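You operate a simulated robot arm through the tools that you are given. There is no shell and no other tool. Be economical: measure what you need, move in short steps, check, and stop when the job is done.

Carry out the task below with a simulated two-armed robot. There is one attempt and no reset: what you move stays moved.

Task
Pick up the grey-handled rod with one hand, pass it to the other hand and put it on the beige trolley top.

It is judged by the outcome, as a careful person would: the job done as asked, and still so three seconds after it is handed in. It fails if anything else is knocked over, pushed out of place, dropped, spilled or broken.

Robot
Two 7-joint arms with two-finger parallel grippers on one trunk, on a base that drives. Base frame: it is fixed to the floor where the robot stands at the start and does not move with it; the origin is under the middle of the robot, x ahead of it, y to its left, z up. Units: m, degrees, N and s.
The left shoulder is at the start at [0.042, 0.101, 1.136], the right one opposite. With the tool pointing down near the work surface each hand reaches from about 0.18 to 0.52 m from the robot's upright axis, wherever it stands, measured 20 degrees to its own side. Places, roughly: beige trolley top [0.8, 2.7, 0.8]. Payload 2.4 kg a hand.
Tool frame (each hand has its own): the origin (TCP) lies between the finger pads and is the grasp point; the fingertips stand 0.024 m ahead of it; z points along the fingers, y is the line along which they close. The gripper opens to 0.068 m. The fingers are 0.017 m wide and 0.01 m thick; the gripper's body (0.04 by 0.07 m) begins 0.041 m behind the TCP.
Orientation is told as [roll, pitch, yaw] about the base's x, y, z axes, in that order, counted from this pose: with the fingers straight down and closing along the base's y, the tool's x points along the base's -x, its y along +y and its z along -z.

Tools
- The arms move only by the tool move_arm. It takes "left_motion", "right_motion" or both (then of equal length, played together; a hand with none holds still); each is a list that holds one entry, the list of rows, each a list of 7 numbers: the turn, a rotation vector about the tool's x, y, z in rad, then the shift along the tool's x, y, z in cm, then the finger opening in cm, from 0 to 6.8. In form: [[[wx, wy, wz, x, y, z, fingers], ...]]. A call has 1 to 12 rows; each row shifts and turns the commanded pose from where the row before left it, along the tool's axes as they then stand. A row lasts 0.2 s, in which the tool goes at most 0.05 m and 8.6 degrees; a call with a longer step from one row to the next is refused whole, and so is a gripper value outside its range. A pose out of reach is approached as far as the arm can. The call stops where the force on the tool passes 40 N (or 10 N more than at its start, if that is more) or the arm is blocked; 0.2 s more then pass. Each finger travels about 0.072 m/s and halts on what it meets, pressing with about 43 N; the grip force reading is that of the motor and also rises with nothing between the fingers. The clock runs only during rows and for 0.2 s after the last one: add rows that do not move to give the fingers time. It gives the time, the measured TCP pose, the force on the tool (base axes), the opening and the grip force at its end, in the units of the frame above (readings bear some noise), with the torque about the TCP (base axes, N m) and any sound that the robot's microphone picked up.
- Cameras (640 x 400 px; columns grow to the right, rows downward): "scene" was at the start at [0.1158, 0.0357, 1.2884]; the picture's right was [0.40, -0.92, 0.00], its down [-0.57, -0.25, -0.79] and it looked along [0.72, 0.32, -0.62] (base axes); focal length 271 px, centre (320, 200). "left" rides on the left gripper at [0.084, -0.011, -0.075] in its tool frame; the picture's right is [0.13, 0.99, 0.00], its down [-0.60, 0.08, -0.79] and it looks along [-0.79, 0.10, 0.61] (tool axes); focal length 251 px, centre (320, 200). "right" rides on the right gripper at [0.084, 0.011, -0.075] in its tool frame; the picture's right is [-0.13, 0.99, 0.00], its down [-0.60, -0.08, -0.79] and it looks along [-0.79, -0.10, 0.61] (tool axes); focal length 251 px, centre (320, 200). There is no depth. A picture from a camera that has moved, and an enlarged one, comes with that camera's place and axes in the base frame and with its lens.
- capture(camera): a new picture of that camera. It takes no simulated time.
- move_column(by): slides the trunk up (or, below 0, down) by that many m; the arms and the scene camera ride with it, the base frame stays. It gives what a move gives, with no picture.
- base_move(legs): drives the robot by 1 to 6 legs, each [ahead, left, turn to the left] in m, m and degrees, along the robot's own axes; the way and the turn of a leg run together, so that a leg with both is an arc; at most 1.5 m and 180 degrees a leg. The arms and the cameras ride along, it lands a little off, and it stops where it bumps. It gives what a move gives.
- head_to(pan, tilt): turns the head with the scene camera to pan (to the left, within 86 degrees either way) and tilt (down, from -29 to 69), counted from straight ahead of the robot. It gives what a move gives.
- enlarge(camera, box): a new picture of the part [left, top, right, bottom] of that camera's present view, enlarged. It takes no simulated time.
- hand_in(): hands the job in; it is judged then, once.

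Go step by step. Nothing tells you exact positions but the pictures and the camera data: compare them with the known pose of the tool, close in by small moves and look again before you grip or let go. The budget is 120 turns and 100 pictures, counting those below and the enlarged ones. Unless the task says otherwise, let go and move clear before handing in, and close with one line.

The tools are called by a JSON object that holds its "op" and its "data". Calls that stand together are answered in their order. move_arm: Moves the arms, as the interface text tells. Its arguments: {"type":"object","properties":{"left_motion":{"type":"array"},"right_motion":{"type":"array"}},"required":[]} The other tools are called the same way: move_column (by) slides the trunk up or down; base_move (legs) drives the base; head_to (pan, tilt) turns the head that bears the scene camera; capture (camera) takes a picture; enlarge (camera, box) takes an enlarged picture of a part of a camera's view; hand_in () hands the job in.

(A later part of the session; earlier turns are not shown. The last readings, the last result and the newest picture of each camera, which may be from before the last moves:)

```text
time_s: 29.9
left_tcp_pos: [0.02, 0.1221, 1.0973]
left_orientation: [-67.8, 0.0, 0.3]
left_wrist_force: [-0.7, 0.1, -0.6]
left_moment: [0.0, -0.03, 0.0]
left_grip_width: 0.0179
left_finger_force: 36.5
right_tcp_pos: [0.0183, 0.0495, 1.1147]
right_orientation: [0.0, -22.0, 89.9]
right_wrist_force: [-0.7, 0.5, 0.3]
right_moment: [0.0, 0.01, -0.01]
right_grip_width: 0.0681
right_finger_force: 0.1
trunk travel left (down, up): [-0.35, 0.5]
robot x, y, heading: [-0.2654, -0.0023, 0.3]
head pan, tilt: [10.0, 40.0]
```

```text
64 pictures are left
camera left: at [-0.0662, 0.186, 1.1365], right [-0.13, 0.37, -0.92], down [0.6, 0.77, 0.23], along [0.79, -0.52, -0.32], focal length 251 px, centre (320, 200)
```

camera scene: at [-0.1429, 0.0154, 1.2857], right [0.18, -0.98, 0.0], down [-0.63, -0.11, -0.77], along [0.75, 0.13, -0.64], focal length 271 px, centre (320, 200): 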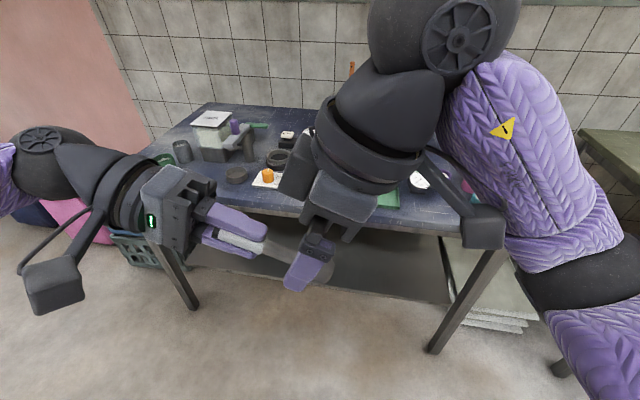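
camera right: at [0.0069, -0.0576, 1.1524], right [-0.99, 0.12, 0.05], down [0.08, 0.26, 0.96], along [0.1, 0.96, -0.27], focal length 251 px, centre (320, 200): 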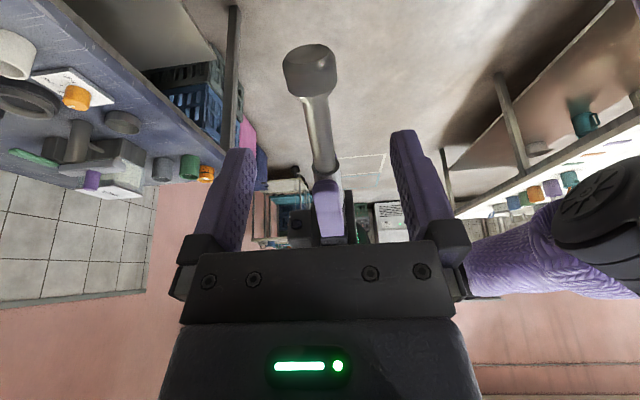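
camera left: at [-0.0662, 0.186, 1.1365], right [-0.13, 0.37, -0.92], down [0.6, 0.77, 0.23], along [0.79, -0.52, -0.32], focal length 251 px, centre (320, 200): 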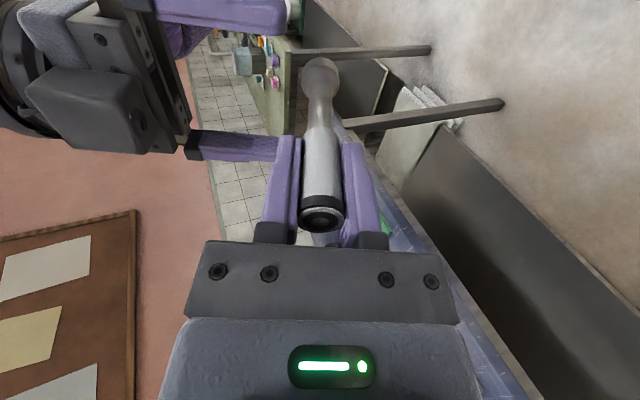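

Alignment is good: on the shaft at about 6 cm from the left TCP, 4.3 cm still to go. I'll go 2.3 cm and check the clearance between the grippers.

{"op": "move_arm", "data": {"right_motion": [[[0, 0, 0, 0, 0, 1.2, 6.8], [0, 0, 0, 0, 0, 1.1, 6.8], [0, 0, 0, 0, 0, 0, 6.8]]]}}

{"op": "capture", "data": {"camera": "scene"}}

{"op": "capture", "data": {"camera": "left"}}

```text
time_s: 30.7
left_tcp_pos: [0.019, 0.1212, 1.0961]
left_orientation: [-67.7, -0.1, 0.3]
left_wrist_force: [-0.7, -0.2, 0.8]
left_moment: [0.01, 0.04, 0.0]
left_grip_width: 0.0178
left_finger_force: 36.1
right_tcp_pos: [0.0167, 0.0583, 1.1102]
right_orientation: [0.0, -22.1, 90.0]
right_wrist_force: [-0.7, 0.8, -0.2]
right_moment: [-0.01, 0.0, 0.0]
right_grip_width: 0.068
right_finger_force: 0.1
right hand out of reach, approached as far as the arm can: row 1, 2
trunk travel left (down, up): [-0.35, 0.5]
robot x, y, heading: [-0.2641, 0.0002, -0.1]
head pan, tilt: [10.0, 40.0]
```

```text
63 pictures are left
camera scene: at [-0.1429, 0.0154, 1.2857], right [0.18, -0.98, 0.0], down [-0.63, -0.11, -0.77], along [0.75, 0.13, -0.64], focal length 271 px, centre (320, 200)
```

scene: 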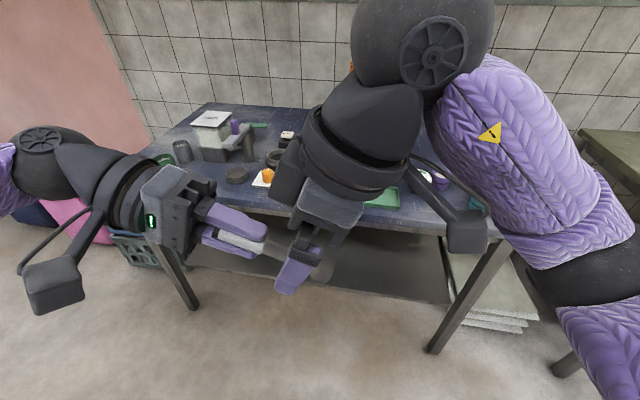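

```text
62 pictures are left
camera left: at [-0.0662, 0.186, 1.1365], right [-0.13, 0.37, -0.92], down [0.6, 0.77, 0.23], along [0.79, -0.52, -0.32], focal length 251 px, centre (320, 200)
```

left: 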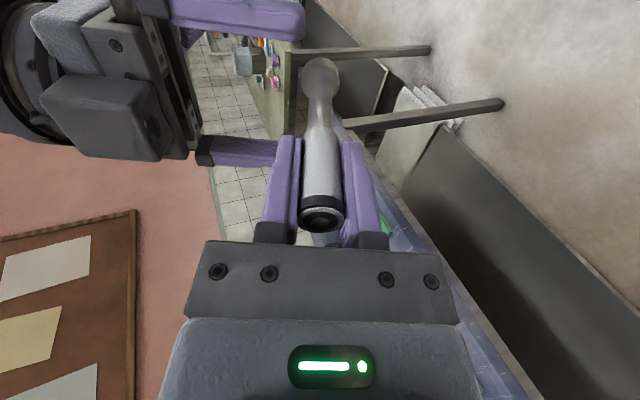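

The right hand is at its limit, so I'll bring the left hand up to meet it instead, in two steps.

{"op": "move_arm", "data": {"left_motion": [[[0, 0, 0, 0.2, -0.9, -0.9, 0], [0, 0, 0, 0, -1, 0, 0], [0, 0, 0, 0, 0, 0, 0]]]}}

{"op": "capture", "data": {"camera": "left"}}

{"op": "capture", "data": {"camera": "right"}}

```text
time_s: 31.5
left_tcp_pos: [0.0165, 0.1231, 1.1174]
left_orientation: [-67.7, -0.1, 0.4]
left_wrist_force: [-1.4, -0.6, -0.1]
left_moment: [0.01, 0.0, 0.03]
left_grip_width: 0.0176
left_finger_force: 36.0
right_tcp_pos: [0.0158, 0.0581, 1.1109]
right_orientation: [0.2, -22.0, 90.0]
right_wrist_force: [0.2, 1.0, -0.4]
right_moment: [-0.01, 0.0, 0.0]
right_grip_width: 0.068
right_finger_force: 0.0
trunk travel left (down, up): [-0.35, 0.5]
robot x, y, heading: [-0.2644, -0.0015, 0.2]
head pan, tilt: [10.0, 40.0]
```

```text
61 pictures are left
camera left: at [-0.0679, 0.1859, 1.1576], right [-0.13, 0.37, -0.92], down [0.6, 0.77, 0.23], along [0.79, -0.52, -0.32], focal length 251 px, centre (320, 200)
```

left: 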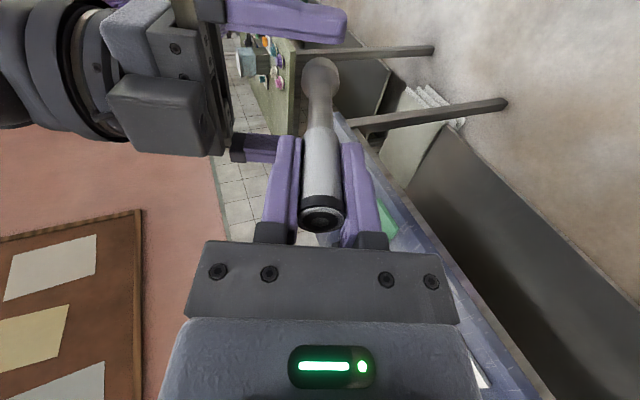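

```text
60 pictures are left
camera right: at [0.0064, -0.0497, 1.1464], right [-0.99, 0.12, 0.05], down [0.08, 0.26, 0.96], along [0.1, 0.96, -0.27], focal length 251 px, centre (320, 200)
```

right: 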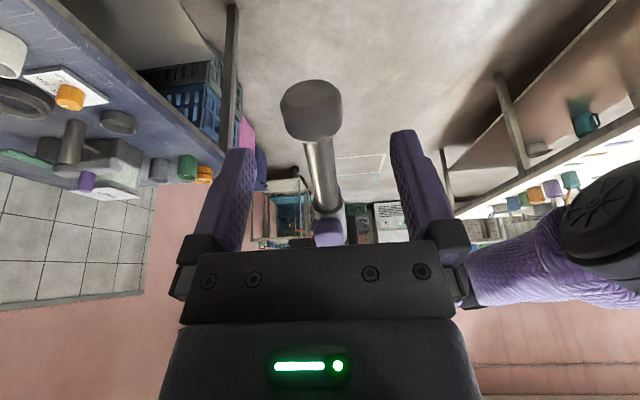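

Clearance is fine (about 2 cm between grippers at the final pose). I'll bring the left up the last 1.8 cm, so the rod sits at the right TCP.

{"op": "move_arm", "data": {"left_motion": [[[0, 0, 0, 0, -0.9, 0, 0], [0, 0, 0, 0, -0.9, 0, 0], [0, 0, 0, 0, 0, 0, 0]]]}}

{"op": "capture", "data": {"camera": "left"}}

{"op": "capture", "data": {"camera": "right"}}

{"op": "capture", "data": {"camera": "scene"}}

```text
time_s: 32.3
left_tcp_pos: [0.017, 0.1158, 1.1337]
left_orientation: [-67.7, -0.1, 0.3]
left_wrist_force: [-0.2, -0.1, 0.2]
left_moment: [0.0, -0.02, 0.01]
left_grip_width: 0.0177
left_finger_force: 36.2
right_tcp_pos: [0.0157, 0.0577, 1.1087]
right_orientation: [0.1, -22.0, 90.0]
right_wrist_force: [0.2, -0.1, -0.2]
right_moment: [-0.01, -0.02, 0.02]
right_grip_width: 0.068
right_finger_force: 0.0
trunk travel left (down, up): [-0.35, 0.5]
robot x, y, heading: [-0.2639, -0.0005, 0.1]
head pan, tilt: [10.0, 40.0]
```

```text
59 pictures are left
camera left: at [-0.0677, 0.1797, 1.1741], right [-0.13, 0.37, -0.92], down [0.6, 0.77, 0.23], along [0.79, -0.52, -0.32], focal length 251 px, centre (320, 200)
```

left: 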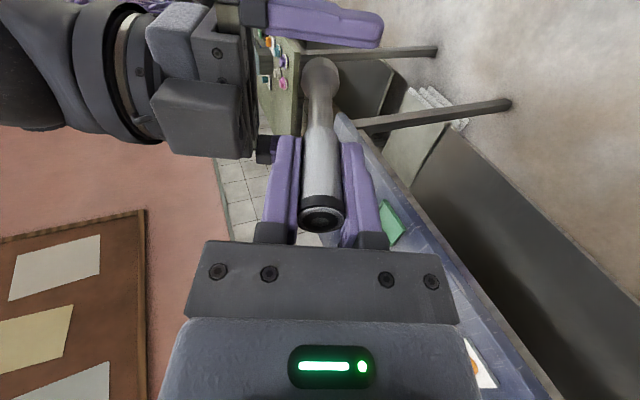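

```text
58 pictures are left
camera right: at [0.0064, -0.0497, 1.1464], right [-0.99, 0.12, 0.05], down [0.08, 0.26, 0.96], along [0.1, 0.96, -0.27], focal length 251 px, centre (320, 200)
```

right: 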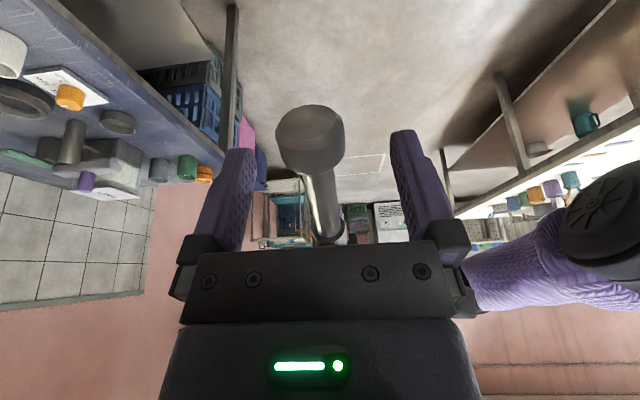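

```text
57 pictures are left
camera scene: at [-0.1429, 0.0154, 1.2857], right [0.18, -0.98, 0.0], down [-0.63, -0.11, -0.77], along [0.75, 0.13, -0.64], focal length 271 px, centre (320, 200)
```

scene: 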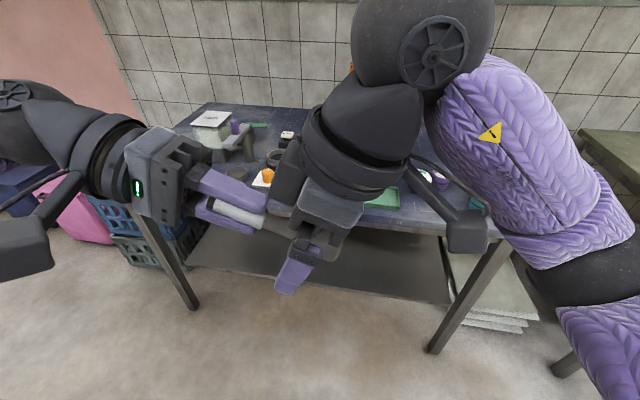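

The shaft sits at the right TCP and between the fingers. Closing the right hand.

{"op": "move_arm", "data": {"right_motion": [[[0, 0, 0, 0, 0, 0, 4.5], [0, 0, 0, 0, 0, 0, 2.5], [0, 0, 0, 0, 0, 0, 1], [0, 0, 0, 0, 0, 0, 0], [0, 0, 0, 0, 0, 0, 0], [0, 0, 0, 0, 0, 0, 0]]]}}

{"op": "capture", "data": {"camera": "left"}}

{"op": "capture", "data": {"camera": "right"}}

```text
time_s: 33.7
left_tcp_pos: [0.0174, 0.1153, 1.1349]
left_orientation: [-67.8, -0.1, 0.3]
left_wrist_force: [0.9, 0.7, 0.2]
left_moment: [0.01, 0.16, -0.37]
left_grip_width: 0.0176
left_finger_force: 35.8
right_tcp_pos: [0.0162, 0.0578, 1.1098]
right_orientation: [0.0, -21.9, 89.9]
right_wrist_force: [-0.8, -0.4, 0.1]
right_moment: [-0.07, -0.18, 0.39]
right_grip_width: 0.0119
right_finger_force: 32.1
trunk travel left (down, up): [-0.35, 0.5]
robot x, y, heading: [-0.262, 0.0004, -0.0]
head pan, tilt: [10.0, 40.0]
```

```text
56 pictures are left
camera left: at [-0.0678, 0.1798, 1.174], right [-0.13, 0.37, -0.92], down [0.6, 0.77, 0.23], along [0.79, -0.52, -0.32], focal length 251 px, centre (320, 200)
```

left: 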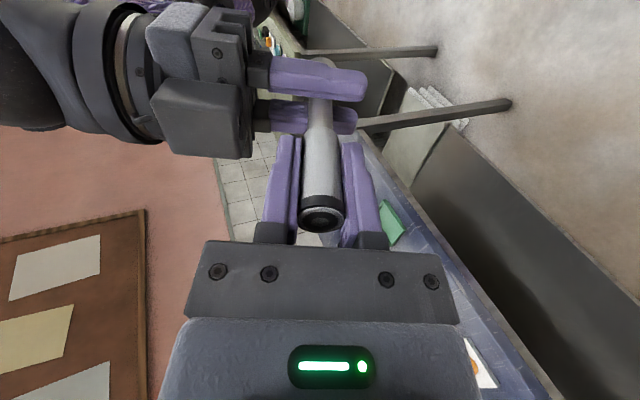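

```text
55 pictures are left
camera right: at [0.0064, -0.0497, 1.1464], right [-0.99, 0.12, 0.05], down [0.08, 0.26, 0.96], along [0.1, 0.96, -0.27], focal length 251 px, centre (320, 200)
```

right: 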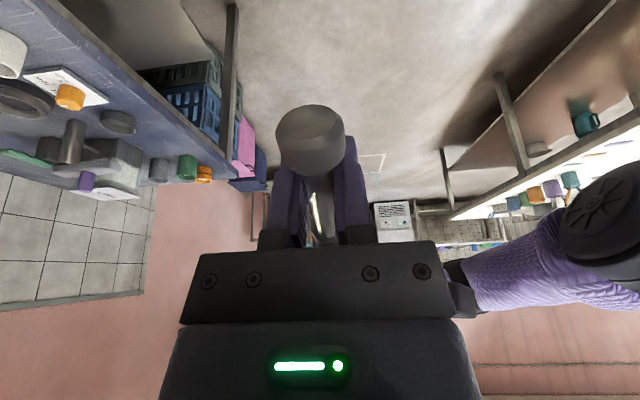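

The right hand holds the shaft (11.9 mm). Now open the left and back it off along its axis.

{"op": "move_arm", "data": {"left_motion": [[[0, 0, 0, 0, 0, 0, 3], [0, 0, 0, 0, 0, 0, 5], [0, 0, 0, 0, 0, 0, 5], [0, 0, 0, 0, 0, -1.5, 5], [0, 0, 0, 0, 0, -2.5, 5], [0, 0, 0, 0, 0, -3, 5], [0, 0, 0, 0, 0, -3, 5], [0, 0, 0, 0, 0, 0, 5]]]}}

{"op": "capture", "data": {"camera": "left"}}

{"op": "capture", "data": {"camera": "right"}}

```text
time_s: 35.5
left_tcp_pos: [0.0166, 0.2087, 1.1733]
left_orientation: [-67.8, -0.1, 0.3]
left_wrist_force: [0.0, 0.3, -0.4]
left_moment: [0.02, -0.01, 0.02]
left_grip_width: 0.0497
left_finger_force: 0.0
right_tcp_pos: [0.0164, 0.0574, 1.1097]
right_orientation: [0.0, -22.1, 90.1]
right_wrist_force: [-0.3, 0.7, 0.3]
right_moment: [-0.02, -0.02, -0.03]
right_grip_width: 0.0128
right_finger_force: 33.0
trunk travel left (down, up): [-0.35, 0.5]
robot x, y, heading: [-0.2651, -0.0033, -0.0]
head pan, tilt: [10.0, 40.0]
```

```text
54 pictures are left
camera left: at [-0.0687, 0.2733, 1.2136], right [-0.13, 0.37, -0.92], down [0.6, 0.77, 0.23], along [0.79, -0.52, -0.32], focal length 251 px, centre (320, 200)
```

left: 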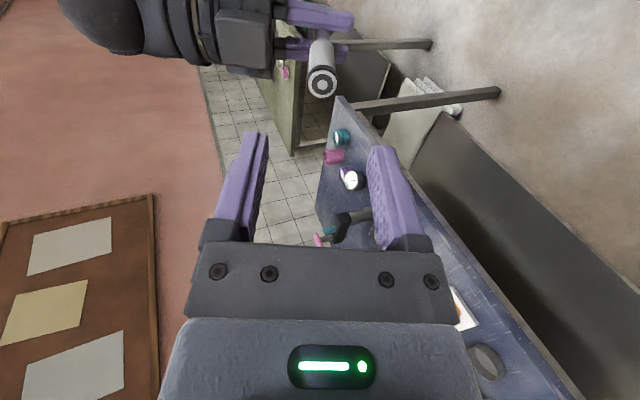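

```text
53 pictures are left
camera right: at [0.0063, -0.0497, 1.1464], right [-0.99, 0.12, 0.05], down [0.08, 0.26, 0.96], along [0.1, 0.96, -0.27], focal length 251 px, centre (320, 200)
```

right: 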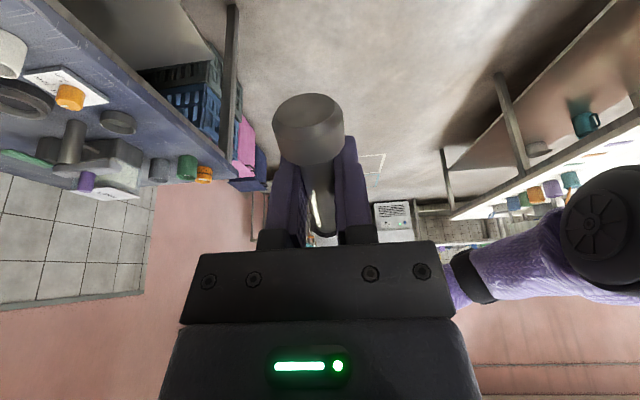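

Handover done; the rod is in the right hand alone. I'll turn the left back down and out of the way, and level the right hand.

{"op": "move_arm", "data": {"left_motion": [[[0, 0, 0, 0, 0, -3, 5], [-0.148, 0, 0, 0, 0, 0, 5], [-0.148, 0, 0, 0, 0, 0, 5], [-0.148, 0, 0, 0, 0, 0, 5], [-0.148, 0, 0, 0, 0, 0, 5], [-0.148, 0, 0, 0, 0, 0, 5], [-0.148, 0, 0, 0, 0, 0, 5], [-0.148, 0, 0, 0, 0, 0, 5], [-0.148, 0, 0, 0, 0, 0, 5], [0, 0, 0, 0, 0, 0, 5]]], "right_motion": [[[0, 0, 0, 0, 0, 0, 0], [0, 0.096, 0, 0, 0, 0, 0], [0, 0.096, 0, 0, 0, 0, 0], [0, 0.096, 0, 0, 0, 0, 0], [0, 0.096, 0, 0, 0, 0, 0], [0, 0, 0, 0, 0, 0, 0], [0, 0, 0, 0, 0, 0, 0], [0, 0, 0, 0, 0, 0, 0], [0, 0, 0, 0, 0, 0, 0], [0, 0, 0, 0, 0, 0, 0]]]}}

{"op": "head_to", "data": {"pan": 70, "tilt": 15}}

{"op": "capture", "data": {"camera": "scene"}}

{"op": "capture", "data": {"camera": "right"}}

```text
time_s: 37.7
left_tcp_pos: [0.0158, 0.2361, 1.1835]
left_orientation: [0.2, -0.1, 0.3]
left_wrist_force: [0.0, 0.5, -0.2]
left_moment: [0.04, -0.03, 0.0]
left_grip_width: 0.0499
left_finger_force: 0.1
right_tcp_pos: [0.0142, 0.0573, 1.1087]
right_orientation: [-0.1, 0.0, 90.0]
right_wrist_force: [0.5, -0.7, -0.4]
right_moment: [-0.04, 0.05, 0.0]
right_grip_width: 0.0126
right_finger_force: 33.1
trunk travel left (down, up): [-0.35, 0.5]
robot x, y, heading: [-0.263, 0.0006, 0.0]
head pan, tilt: [10.0, 40.0]
```

```text
time_s: 39.0
left_tcp_pos: [0.0158, 0.2356, 1.1838]
left_orientation: [0.1, -0.1, 0.3]
left_wrist_force: [-0.3, 0.2, -0.2]
left_moment: [0.02, -0.04, -0.01]
left_grip_width: 0.05
left_finger_force: 0.1
right_tcp_pos: [0.0148, 0.0569, 1.1082]
right_orientation: [-0.1, 0.1, 90.0]
right_wrist_force: [-0.1, 0.2, -0.4]
right_moment: [-0.03, 0.01, -0.01]
right_grip_width: 0.0126
right_finger_force: 33.1
trunk travel left (down, up): [-0.35, 0.5]
robot x, y, heading: [-0.2646, -0.0014, 0.1]
head pan, tilt: [70.0, 15.0]
```

```text
52 pictures are left
camera scene: at [-0.1948, 0.0883, 1.3252], right [0.94, -0.34, 0.0], down [-0.09, -0.24, -0.97], along [0.33, 0.91, -0.26], focal length 271 px, centre (320, 200)
```

scene: 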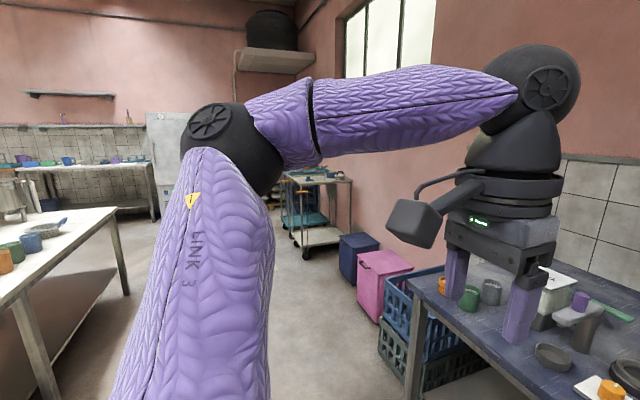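

```text
51 pictures are left
camera right: at [0.0039, -0.0279, 1.1825], right [-0.99, 0.13, 0.0], down [0.08, 0.6, 0.79], along [0.1, 0.79, -0.61], focal length 251 px, centre (320, 200)
```

right: 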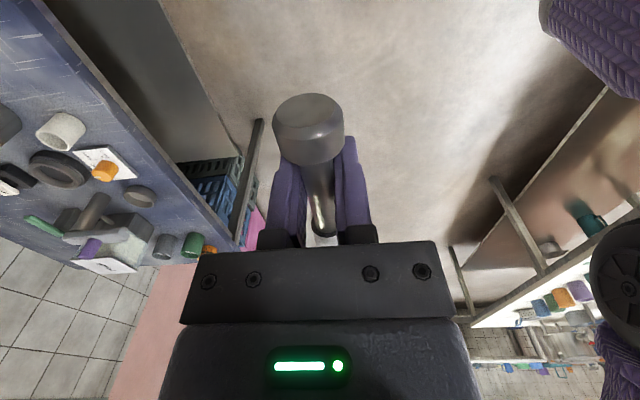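

The corridor to the trolley is open. I'll turn left 90° and look.

{"op": "base_move", "data": {"legs": [[0, 0, 90]]}}

{"op": "head_to", "data": {"pan": -15, "tilt": 15}}

{"op": "capture", "data": {"camera": "scene"}}

```text
time_s: 43.3
left_tcp_pos: [-0.5046, 0.2757, 1.1838]
left_orientation: [0.2, -0.2, 91.2]
left_wrist_force: [0.3, 0.7, 0.1]
left_moment: [-0.02, 0.02, -0.01]
left_grip_width: 0.05
left_finger_force: 0.0
right_tcp_pos: [-0.3236, 0.2759, 1.1085]
right_orientation: [0.0, 0.0, -179.1]
right_wrist_force: [0.3, -0.9, 0.8]
right_moment: [0.02, 0.0, 0.0]
right_grip_width: 0.0127
right_finger_force: 33.1
trunk travel left (down, up): [-0.35, 0.5]
robot x, y, heading: [-0.2613, 0.0022, 90.9]
head pan, tilt: [70.0, 15.0]
```

```text
time_s: 44.9
left_tcp_pos: [-0.5048, 0.2759, 1.1832]
left_orientation: [0.1, -0.1, 91.2]
left_wrist_force: [-0.4, 0.0, -1.2]
left_moment: [-0.02, -0.01, 0.02]
left_grip_width: 0.0499
left_finger_force: 0.0
right_tcp_pos: [-0.3261, 0.2768, 1.1079]
right_orientation: [0.0, 0.0, -179.1]
right_wrist_force: [0.2, 0.4, -0.3]
right_moment: [0.0, -0.04, 0.0]
right_grip_width: 0.0126
right_finger_force: 32.9
trunk travel left (down, up): [-0.35, 0.5]
robot x, y, heading: [-0.2626, 0.0013, 90.9]
head pan, tilt: [-15.0, 15.0]
```

```text
50 pictures are left
camera scene: at [-0.2443, 0.1302, 1.3252], right [0.97, -0.24, 0.0], down [-0.06, -0.25, -0.97], along [0.23, 0.94, -0.26], focal length 271 px, centre (320, 200)
```

scene: 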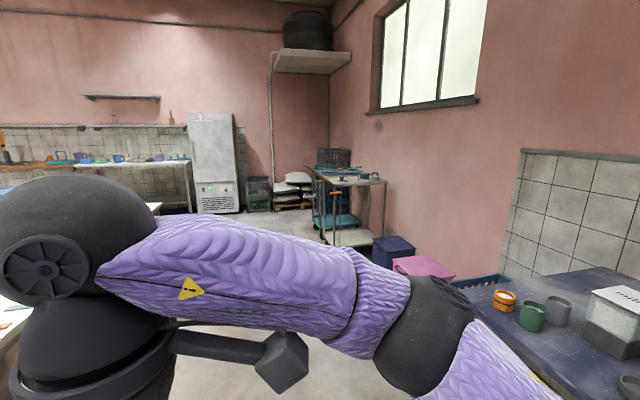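

{"op": "enlarge", "data": {"camera": "scene", "box": [240, 130, 480, 280]}}

```text
2.67 times, centred on (360, 205) of scene
camera zoom: at [-0.2443, 0.1302, 1.3252], right [0.97, -0.24, 0.0], down [-0.06, -0.25, -0.97], along [0.23, 0.94, -0.26], focal length 723 px, centre (213, 187)
```

zoom: 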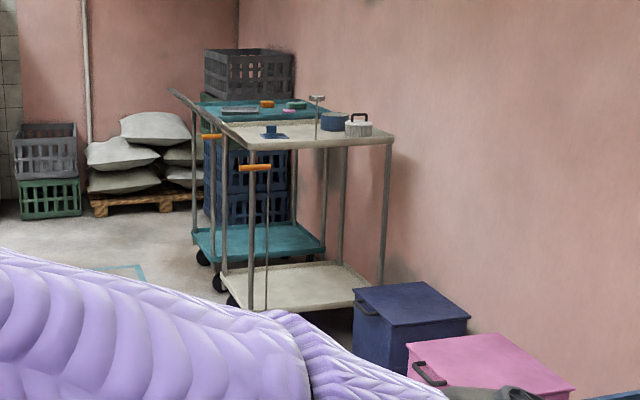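

The beige trolley stands at about x 0.46–1.0, y≥2.48, with a few things on its top and boxes in front of its right part. I'll drive toward it along the corridor and look again.

{"op": "base_move", "data": {"legs": [[0.85, 0, 0], [0.45, -0.2, 0]]}}

{"op": "head_to", "data": {"pan": -30, "tilt": 22}}

{"op": "capture", "data": {"camera": "scene"}}

```text
time_s: 51.9
left_tcp_pos: [-0.3103, 1.5803, 1.1835]
left_orientation: [0.1, -0.1, 90.5]
left_wrist_force: [0.3, 0.2, -1.1]
left_moment: [0.01, -0.01, 0.02]
left_grip_width: 0.0501
left_finger_force: 0.1
right_tcp_pos: [-0.1329, 1.5774, 1.1082]
right_orientation: [0.0, 0.0, -179.9]
right_wrist_force: [0.4, 0.4, 0.4]
right_moment: [0.01, -0.04, -0.03]
right_grip_width: 0.0128
right_finger_force: 33.3
trunk travel left (down, up): [-0.35, 0.5]
robot x, y, heading: [-0.0746, 1.3038, 90.5]
head pan, tilt: [-15.0, 15.0]
```

```text
time_s: 52.7
left_tcp_pos: [-0.3115, 1.5787, 1.1845]
left_orientation: [0.1, -0.2, 90.4]
left_wrist_force: [0.7, -0.1, 0.4]
left_moment: [-0.02, 0.0, -0.01]
left_grip_width: 0.0499
left_finger_force: 0.2
right_tcp_pos: [-0.1322, 1.5787, 1.1082]
right_orientation: [0.0, 0.0, -179.9]
right_wrist_force: [-0.1, 0.1, -1.0]
right_moment: [0.01, -0.02, 0.03]
right_grip_width: 0.0128
right_finger_force: 33.4
trunk travel left (down, up): [-0.35, 0.5]
robot x, y, heading: [-0.0745, 1.301, 90.0]
head pan, tilt: [-30.0, 22.0]
```

```text
48 pictures are left
camera scene: at [-0.0311, 1.4213, 1.3139], right [0.87, -0.5, 0.0], down [-0.19, -0.33, -0.93], along [0.46, 0.8, -0.37], focal length 271 px, centre (320, 200)
```

scene: 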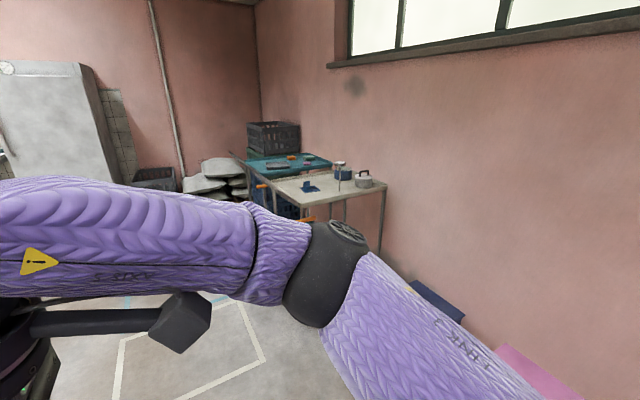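

The right arm blocks the view, so I'll move the right hand back to its own side and undo its yaw, then look again.

{"op": "move_arm", "data": {"right_motion": [[[0, 0, 0.1428, 3, 0, 0, 0], [0, 0, 0.1428, 3, 0, 0, 0], [0, 0, 0.1428, 3, 0, 0, 0], [0, 0, 0.1428, 3, 0, 0, 0], [0, 0, 0.1428, 2, 0, 0, 0], [0, 0, 0.1428, 0, 0, 0, 0], [0, 0, 0.1428, 0, 0, 0, 0], [0, 0, 0.1428, 0, 0, 0, 0], [0, 0, 0.1428, 0, 0, 0, 0], [0, 0, 0.1428, 0, 0, 0, 0], [0, 0, 0.1428, 0, 0, 0, 0], [0, 0, 0, 0, 0, 0, 0]]]}}

{"op": "capture", "data": {"camera": "scene"}}

{"op": "capture", "data": {"camera": "right"}}

```text
time_s: 55.3
left_tcp_pos: [-0.3113, 1.58, 1.1829]
left_orientation: [0.1, -0.1, 90.5]
left_wrist_force: [-0.2, 0.5, 0.1]
left_moment: [0.02, -0.02, -0.03]
left_grip_width: 0.0499
left_finger_force: 0.0
right_tcp_pos: [-0.0002, 1.5421, 1.1092]
right_orientation: [0.0, -0.1, 90.1]
right_wrist_force: [0.4, 0.9, 0.0]
right_moment: [-0.01, 0.0, -0.03]
right_grip_width: 0.0128
right_finger_force: 32.7
trunk travel left (down, up): [-0.35, 0.5]
robot x, y, heading: [-0.0728, 1.2985, 90.1]
head pan, tilt: [-30.0, 22.0]
```

```text
47 pictures are left
camera scene: at [-0.0309, 1.4212, 1.3138], right [0.87, -0.5, 0.0], down [-0.19, -0.33, -0.93], along [0.46, 0.8, -0.37], focal length 271 px, centre (320, 200)
```

scene: 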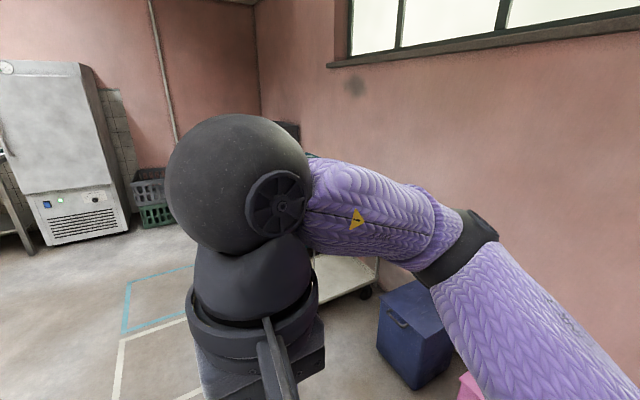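

```text
46 pictures are left
camera right: at [-0.01, 1.4573, 1.1825], right [-0.99, 0.13, 0.0], down [0.08, 0.6, 0.79], along [0.1, 0.79, -0.61], focal length 251 px, centre (320, 200)
```

right: 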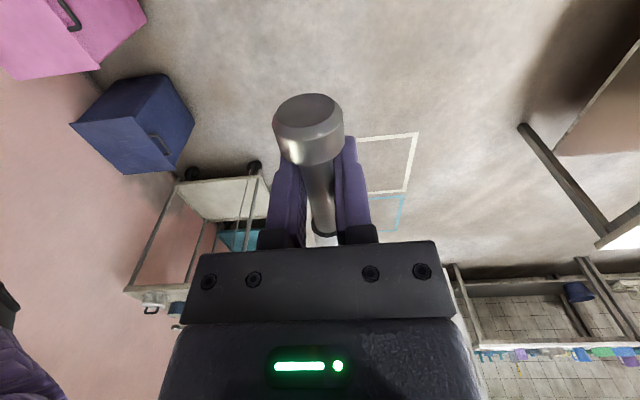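

I see the navy box (x≥0.77, y 1.93–2.18) and the beige trolley's near side at y≈2.48. I'll drive closer, staying left of the box, and use both cameras to see the trolley top.

{"op": "base_move", "data": {"legs": [[0.45, -0.25, 0]]}}

{"op": "head_to", "data": {"pan": -10, "tilt": 30}}

{"op": "capture", "data": {"camera": "scene"}}

{"op": "capture", "data": {"camera": "left"}}

{"op": "capture", "data": {"camera": "right"}}

```text
time_s: 58.3
left_tcp_pos: [-0.0654, 2.0228, 1.1826]
left_orientation: [0.1, -0.1, 90.6]
left_wrist_force: [-0.3, 1.1, -0.4]
left_moment: [-0.04, 0.0, 0.01]
left_grip_width: 0.05
left_finger_force: 0.0
right_tcp_pos: [0.2458, 1.9859, 1.1085]
right_orientation: [0.0, -0.1, 90.2]
right_wrist_force: [-0.4, 0.7, 0.5]
right_moment: [-0.02, -0.01, 0.01]
right_grip_width: 0.013
right_finger_force: 33.1
trunk travel left (down, up): [-0.35, 0.5]
robot x, y, heading: [0.1713, 1.7429, 90.3]
head pan, tilt: [-30.0, 22.0]
```

```text
time_s: 59.1
left_tcp_pos: [-0.0664, 2.0228, 1.1839]
left_orientation: [0.1, -0.1, 90.6]
left_wrist_force: [1.1, -0.6, 0.4]
left_moment: [-0.03, 0.03, -0.04]
left_grip_width: 0.0499
left_finger_force: 0.0
right_tcp_pos: [0.2456, 1.9869, 1.1092]
right_orientation: [0.1, 0.0, 90.3]
right_wrist_force: [-0.2, -0.4, -0.1]
right_moment: [-0.02, 0.01, 0.01]
right_grip_width: 0.0125
right_finger_force: 32.7
trunk travel left (down, up): [-0.35, 0.5]
robot x, y, heading: [0.1701, 1.7402, 90.4]
head pan, tilt: [-10.0, 30.0]
```

```text
45 pictures are left
camera scene: at [0.1843, 1.8736, 1.301], right [0.99, -0.17, 0.0], down [-0.08, -0.49, -0.87], along [0.15, 0.85, -0.5], focal length 271 px, centre (320, 200)
```

scene: 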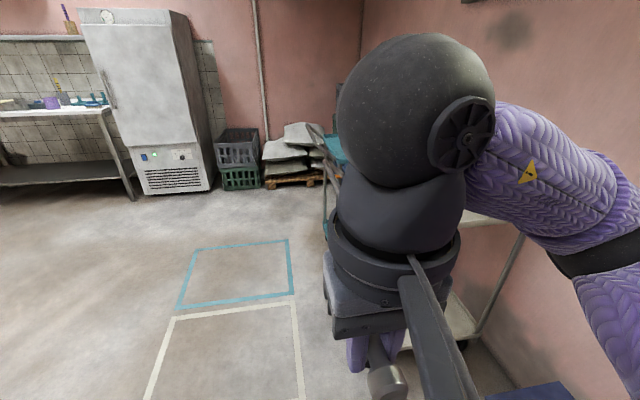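

```text
44 pictures are left
camera left: at [-0.0548, 1.9381, 1.2602], right [-0.99, -0.14, 0.0], down [-0.08, 0.6, 0.79], along [-0.11, 0.79, -0.61], focal length 251 px, centre (320, 200)
```

left: 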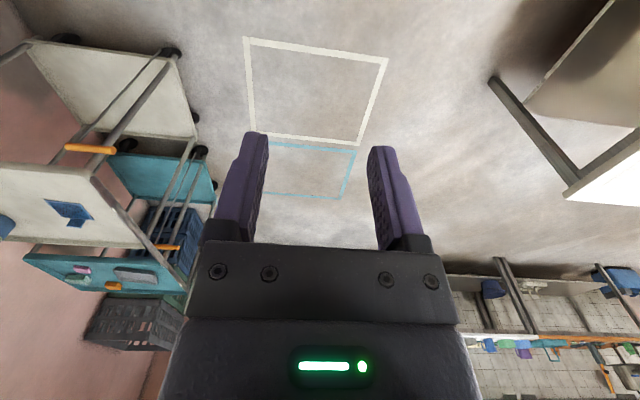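

```text
43 pictures are left
camera right: at [0.2359, 1.9013, 1.1825], right [-0.99, 0.12, 0.0], down [0.08, 0.6, 0.79], along [0.1, 0.79, -0.61], focal length 251 px, centre (320, 200)
```

right: 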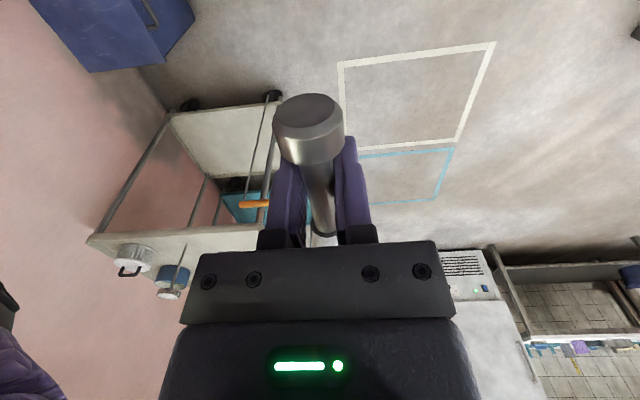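

The left camera shows the beige top clearly: near-left corner ≈[0.45, 2.47], a blue item around [0.64, 2.71], jars further right. The strip at x≈0.54, y 2.5–2.66 is free, so I'll drive up to it and look.

{"op": "base_move", "data": {"legs": [[0.2, -0.22, 0], [0.16, 0, 0]]}}

{"op": "capture", "data": {"camera": "left"}}

{"op": "capture", "data": {"camera": "right"}}

{"op": "capture", "data": {"camera": "scene"}}

```text
time_s: 62.1
left_tcp_pos: [0.1503, 2.3855, 1.1831]
left_orientation: [0.1, -0.1, 90.3]
left_wrist_force: [-0.1, 0.0, -0.1]
left_moment: [-0.03, 0.02, 0.02]
left_grip_width: 0.0498
left_finger_force: 0.0
right_tcp_pos: [0.4642, 2.348, 1.1096]
right_orientation: [0.0, 0.0, 90.0]
right_wrist_force: [-0.2, 0.1, -0.2]
right_moment: [0.01, -0.01, 0.01]
right_grip_width: 0.0127
right_finger_force: 33.3
trunk travel left (down, up): [-0.35, 0.5]
robot x, y, heading: [0.3887, 2.109, 90.1]
head pan, tilt: [-10.0, 30.0]
```

```text
42 pictures are left
camera left: at [0.1621, 2.3012, 1.2601], right [-0.99, -0.14, 0.0], down [-0.08, 0.6, 0.79], along [-0.11, 0.79, -0.61], focal length 251 px, centre (320, 200)
```

left: 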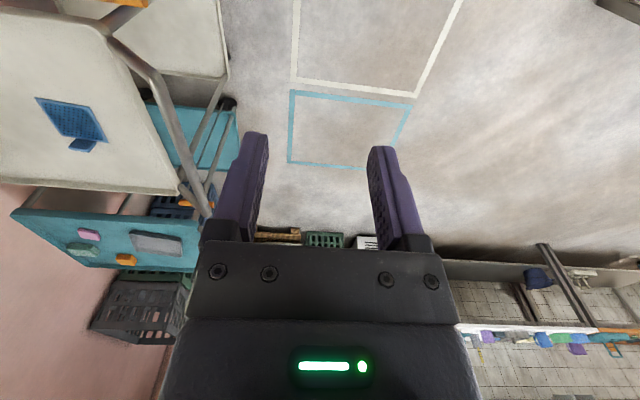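

```text
41 pictures are left
camera right: at [0.4527, 2.2632, 1.1824], right [-0.99, 0.13, 0.0], down [0.08, 0.6, 0.79], along [0.1, 0.79, -0.61], focal length 251 px, centre (320, 200)
```

right: 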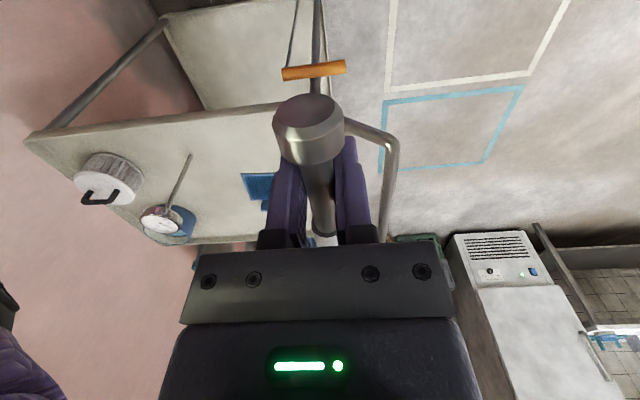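

```text
40 pictures are left
camera scene: at [0.4009, 2.2358, 1.3009], right [0.99, -0.17, 0.0], down [-0.09, -0.49, -0.87], along [0.15, 0.85, -0.5], focal length 271 px, centre (320, 200)
```

scene: 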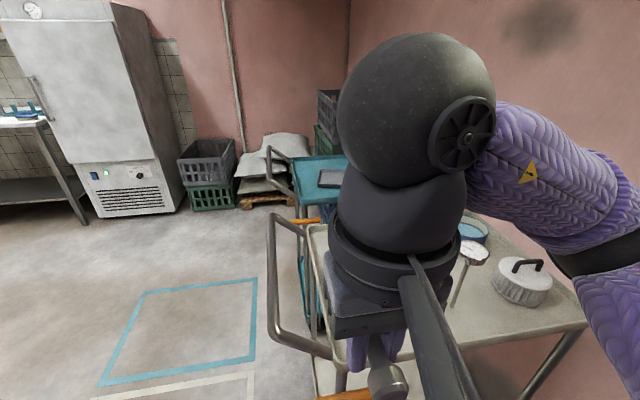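

The trolley's near edge is y≈2.49 and its left edge x≈0.485; the blue item sits at x 0.59–0.69, y 2.65–2.74. I'll lay the rod along y at x≈0.55, y 2.55–2.67: nudge ahead 4 cm, then extend the right hand over it at height.

{"op": "base_move", "data": {"legs": [[0.04, 0, 0]]}}

{"op": "move_arm", "data": {"right_motion": [[[0, 0, 0, -2, -1.7, 0, 0], [0, 0, 0, -4, -1.7, 0, 0], [0, 0, 0, -4, -1.7, 0, 0], [0, 0, 0, -4, -1.7, 0, 0], [0, 0, 0, -4, -1.7, 0, 0], [0, 0, 0, -2, 0, 0, 0], [0, 0, 0, 0, 0, 0, 0]]]}}

{"op": "capture", "data": {"camera": "right"}}

{"op": "capture", "data": {"camera": "scene"}}

{"op": "capture", "data": {"camera": "left"}}

```text
time_s: 63.0
left_tcp_pos: [0.1498, 2.4258, 1.1841]
left_orientation: [0.1, -0.1, 90.3]
left_wrist_force: [0.6, -0.5, -0.3]
left_moment: [0.01, 0.01, 0.03]
left_grip_width: 0.05
left_finger_force: 0.0
right_tcp_pos: [0.4627, 2.3881, 1.108]
right_orientation: [0.0, 0.1, 90.1]
right_wrist_force: [-0.5, -0.3, 0.7]
right_moment: [0.02, 0.03, 0.01]
right_grip_width: 0.0126
right_finger_force: 32.8
trunk travel left (down, up): [-0.35, 0.5]
robot x, y, heading: [0.3879, 2.141, 90.2]
head pan, tilt: [-10.0, 30.0]
```

```text
time_s: 64.6
left_tcp_pos: [0.1505, 2.4256, 1.1831]
left_orientation: [0.1, -0.1, 90.3]
left_wrist_force: [0.2, -1.0, -0.5]
left_moment: [-0.02, -0.01, 0.04]
left_grip_width: 0.05
left_finger_force: 0.0
right_tcp_pos: [0.5455, 2.587, 1.1083]
right_orientation: [0.0, 0.0, 90.1]
right_wrist_force: [0.2, 0.2, 0.7]
right_moment: [-0.01, 0.02, 0.03]
right_grip_width: 0.0128
right_finger_force: 33.2
trunk travel left (down, up): [-0.35, 0.5]
robot x, y, heading: [0.3884, 2.1438, 90.2]
head pan, tilt: [-10.0, 30.0]
```

```text
39 pictures are left
camera right: at [0.5367, 2.5022, 1.1817], right [-0.99, 0.13, 0.0], down [0.08, 0.6, 0.79], along [0.1, 0.79, -0.61], focal length 251 px, centre (320, 200)
```

right: 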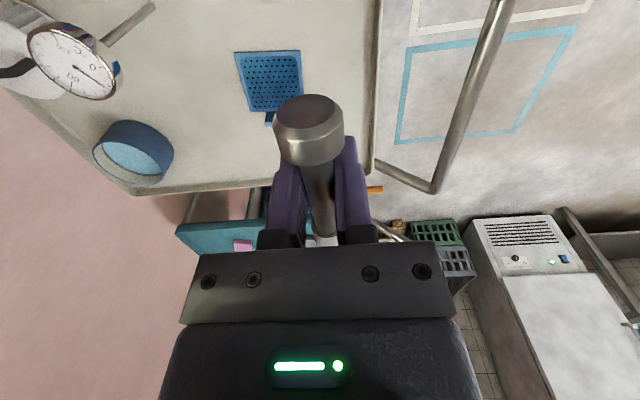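

```text
38 pictures are left
camera scene: at [0.4008, 2.2748, 1.301], right [0.99, -0.17, 0.0], down [-0.09, -0.49, -0.87], along [0.15, 0.85, -0.5], focal length 271 px, centre (320, 200)
```

scene: 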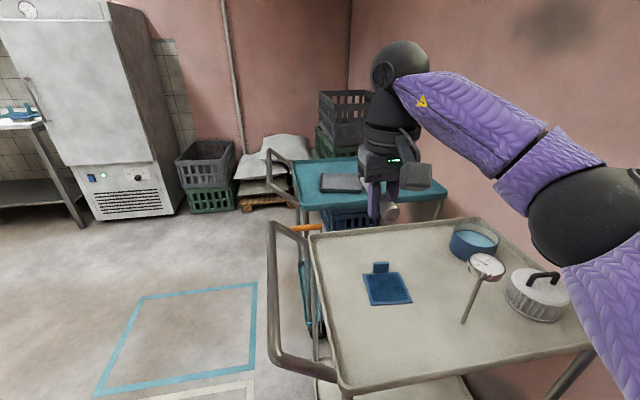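

```text
37 pictures are left
camera left: at [0.162, 2.3402, 1.2602], right [-0.99, -0.14, 0.0], down [-0.08, 0.6, 0.79], along [-0.11, 0.79, -0.61], focal length 251 px, centre (320, 200)
```

left: 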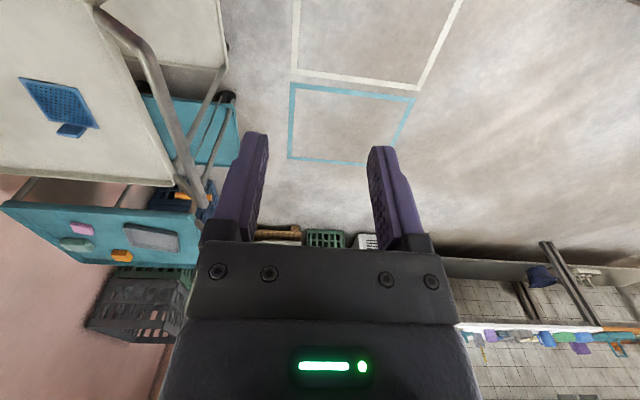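

The trolley top is now clearly seen, with the target strip left-near of the blue plate free. I'll pull back 2 cm and lower to about 0.89.

{"op": "move_arm", "data": {"right_motion": [[[0, 0, 0, 2, 0, 3, 0], [0, 0, 0, 0, 0, 4, 0], [0, 0, 0, 0, 0, 4, 0], [0, 0, 0, 0, 0, 4, 0], [0, 0, 0, 0, 0, 4, 0], [0, 0, 0, 0, 0, 3, 0], [0, 0, 0, 0, 0, 0, 0]]]}}

{"op": "capture", "data": {"camera": "right"}}

{"op": "capture", "data": {"camera": "scene"}}

{"op": "capture", "data": {"camera": "left"}}

```text
time_s: 66.2
left_tcp_pos: [0.1522, 2.4255, 1.1835]
left_orientation: [0.1, -0.2, 90.3]
left_wrist_force: [-1.3, -0.1, -0.1]
left_moment: [0.02, -0.01, 0.01]
left_grip_width: 0.0501
left_finger_force: 0.0
right_tcp_pos: [0.5467, 2.5656, 0.8895]
right_orientation: [0.0, -0.1, 90.1]
right_wrist_force: [-1.0, 0.7, 0.4]
right_moment: [-0.03, 0.02, 0.04]
right_grip_width: 0.0126
right_finger_force: 33.0
trunk travel left (down, up): [-0.35, 0.5]
robot x, y, heading: [0.39, 2.1437, 90.4]
head pan, tilt: [-10.0, 30.0]
```

```text
36 pictures are left
camera right: at [0.5365, 2.4812, 0.9634], right [-0.99, 0.13, 0.0], down [0.08, 0.6, 0.79], along [0.1, 0.79, -0.61], focal length 251 px, centre (320, 200)
```

right: 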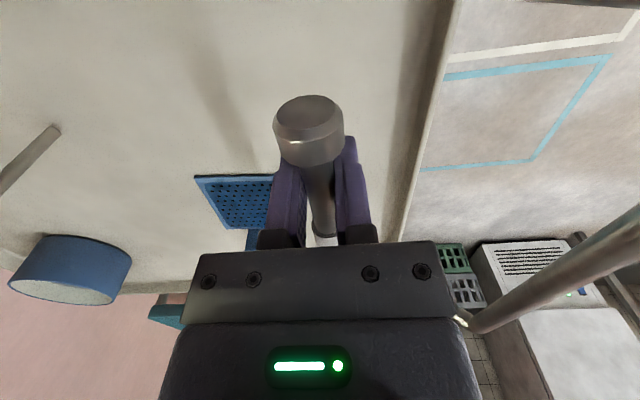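

```text
35 pictures are left
camera scene: at [0.4008, 2.2748, 1.301], right [0.99, -0.17, 0.0], down [-0.09, -0.49, -0.87], along [0.15, 0.85, -0.5], focal length 271 px, centre (320, 200)
```

scene: 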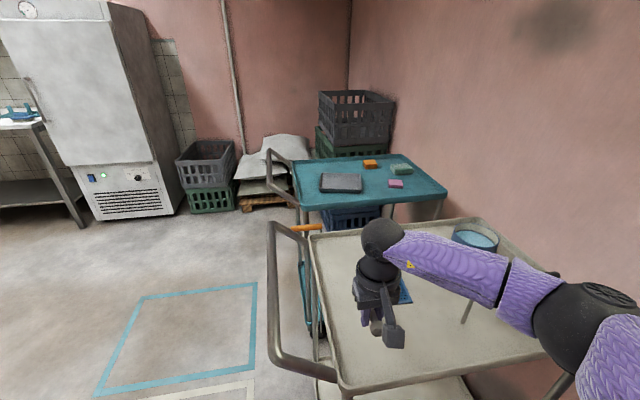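

```text
34 pictures are left
camera left: at [0.1621, 2.3402, 1.2602], right [-0.99, -0.14, 0.0], down [-0.08, 0.6, 0.79], along [-0.11, 0.79, -0.61], focal length 251 px, centre (320, 200)
```

left: 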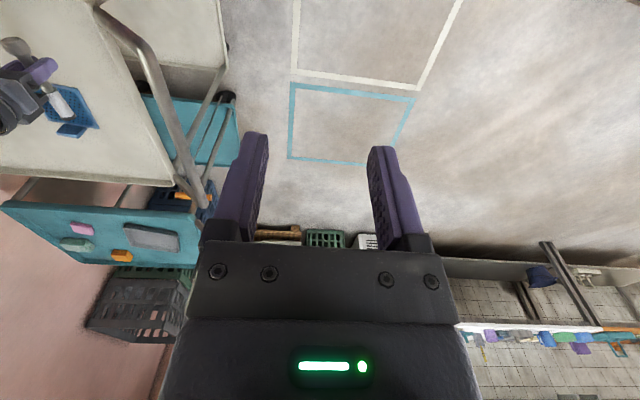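

The descent path is clear (dial stand ≈12 cm from the forearm). I'll lower to about 0.835 and look closely.

{"op": "move_arm", "data": {"right_motion": [[[0, 0, 0, 0, 0, 1.5, 0], [0, 0, 0, 0, 0, 1.5, 0], [0, 0, 0, 0, 0, 1.5, 0], [0, 0, 0, 0, 0, 0.8, 0], [0, 0, 0, 0, 0, 0, 0]]]}}

{"op": "capture", "data": {"camera": "right"}}

{"op": "enlarge", "data": {"camera": "scene", "box": [300, 200, 640, 400]}}

{"op": "enlarge", "data": {"camera": "left", "box": [0, 0, 200, 200]}}

```text
time_s: 67.4
left_tcp_pos: [0.151, 2.4256, 1.1837]
left_orientation: [0.1, -0.1, 90.3]
left_wrist_force: [-0.2, 0.2, -0.3]
left_moment: [0.04, 0.02, 0.0]
left_grip_width: 0.0498
left_finger_force: 0.1
right_tcp_pos: [0.5469, 2.5685, 0.8346]
right_orientation: [0.0, 0.0, 90.0]
right_wrist_force: [0.2, 0.6, 0.1]
right_moment: [0.02, 0.0, 0.0]
right_grip_width: 0.0128
right_finger_force: 32.9
trunk travel left (down, up): [-0.35, 0.5]
robot x, y, heading: [0.3882, 2.1446, 90.1]
head pan, tilt: [-10.0, 30.0]
```

```text
33 pictures are left
camera right: at [0.537, 2.4829, 0.9088], right [-0.99, 0.13, 0.0], down [0.08, 0.6, 0.79], along [0.1, 0.79, -0.61], focal length 251 px, centre (320, 200)
```

right: 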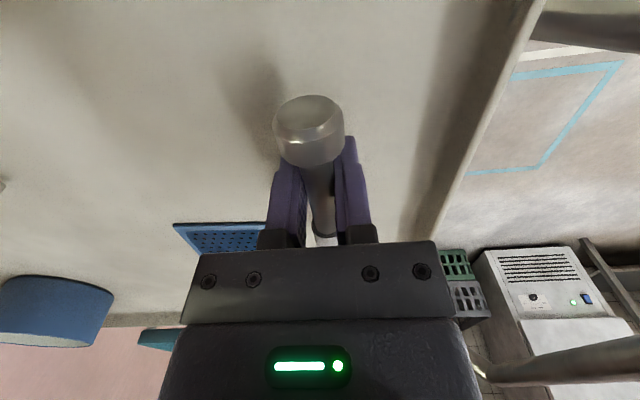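

```text
1.88 times, centred on (470, 300) of scene
camera zoom: at [0.4008, 2.2748, 1.301], right [0.99, -0.17, 0.0], down [-0.09, -0.49, -0.87], along [0.15, 0.85, -0.5], focal length 510 px, centre (38, 12)
```

zoom: 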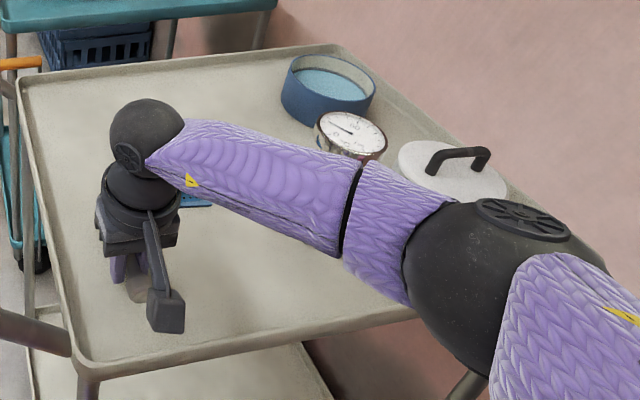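

```text
2.00 times, centred on (100, 100) of left
camera zoom: at [0.162, 2.3402, 1.2602], right [-0.99, -0.14, 0.0], down [-0.08, 0.6, 0.79], along [-0.11, 0.79, -0.61], focal length 503 px, centre (760, 400)
```

zoom: 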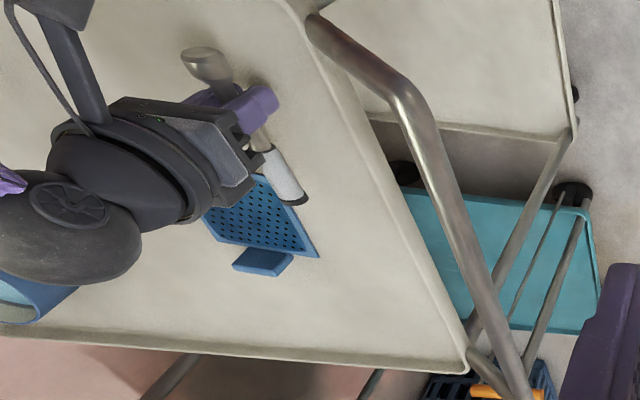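

The rod is level just above the top, beside the blue plate. I'll lower in small steps watching force.

{"op": "move_arm", "data": {"right_motion": [[[0, 0, 0, 0, 0, 0.4, 0], [0, 0, 0, 0, 0, 0.4, 0], [0, 0, 0, 0, 0, 0, 0]]]}}

{"op": "enlarge", "data": {"camera": "scene", "box": [340, 210, 540, 370]}}

{"op": "enlarge", "data": {"camera": "left", "box": [40, 0, 160, 140]}}

```text
time_s: 68.2
left_tcp_pos: [0.1511, 2.425, 1.1844]
left_orientation: [0.1, 0.0, 90.3]
left_wrist_force: [0.0, 0.8, -0.1]
left_moment: [-0.01, -0.01, 0.03]
left_grip_width: 0.05
left_finger_force: 0.1
right_tcp_pos: [0.5462, 2.5666, 0.8276]
right_orientation: [0.0, 0.0, 90.1]
right_wrist_force: [0.1, 0.1, -0.3]
right_moment: [-0.01, -0.03, -0.04]
right_grip_width: 0.0124
right_finger_force: 33.2
trunk travel left (down, up): [-0.35, 0.5]
robot x, y, heading: [0.3874, 2.1447, 90.1]
head pan, tilt: [-10.0, 30.0]
```

```text
2.50 times, centred on (440, 290) of scene
camera zoom: at [0.4008, 2.2748, 1.301], right [0.99, -0.17, 0.0], down [-0.09, -0.49, -0.87], along [0.15, 0.85, -0.5], focal length 678 px, centre (20, -25)
```

zoom: 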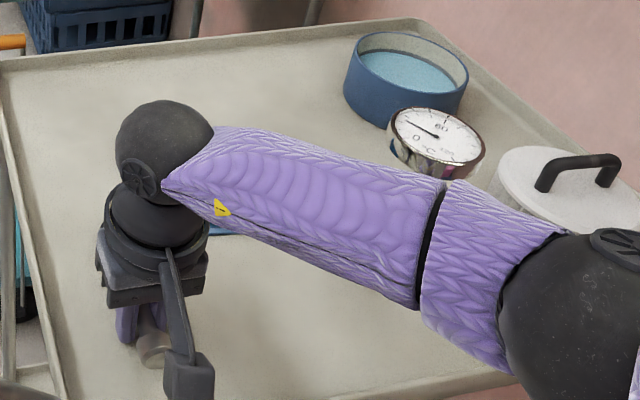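

```text
2.86 times, centred on (100, 70) of left
camera zoom: at [0.162, 2.3402, 1.2602], right [-0.99, -0.14, 0.0], down [-0.08, 0.6, 0.79], along [-0.11, 0.79, -0.61], focal length 718 px, centre (949, 571)
```

zoom: 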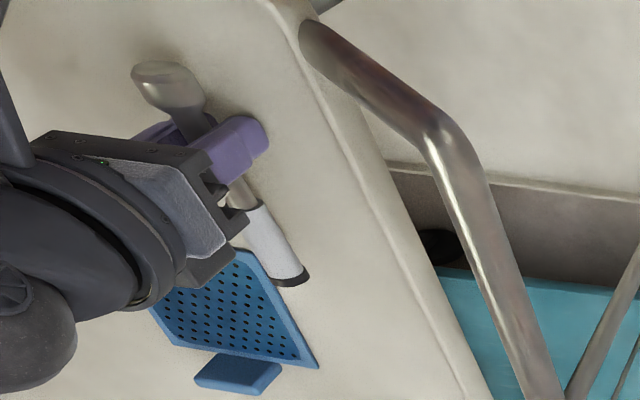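

No contact yet. I'll shift 1 cm away from the blue plate and keep lowering gently.

{"op": "move_arm", "data": {"right_motion": [[[0, 0, 0, 0, 1, 0, 0], [0, 0, 0, 0, 0, 0.4, 0], [0, 0, 0, 0, 0, 0.4, 0], [0, 0, 0, 0, 0, 0, 0]]]}}

```text
time_s: 69.1
left_tcp_pos: [0.1519, 2.4217, 1.1848]
left_orientation: [0.0, -0.2, 90.3]
left_wrist_force: [-0.4, -0.1, 0.2]
left_moment: [0.0, 0.01, 0.0]
left_grip_width: 0.05
left_finger_force: 0.0
right_tcp_pos: [0.536, 2.5685, 0.8253]
right_orientation: [0.1, -0.6, 90.1]
right_wrist_force: [0.6, -9.8, 24.0]
right_moment: [-0.44, -0.27, -0.06]
right_grip_width: 0.0127
right_finger_force: 33.0
trunk travel left (down, up): [-0.35, 0.5]
robot x, y, heading: [0.3833, 2.1473, 90.0]
head pan, tilt: [-10.0, 30.0]
stopped in row 4 (right hand): the force on the tool passed its limit at 43 N (the readings are from after the stop); the commanded pose is now the measured one
```

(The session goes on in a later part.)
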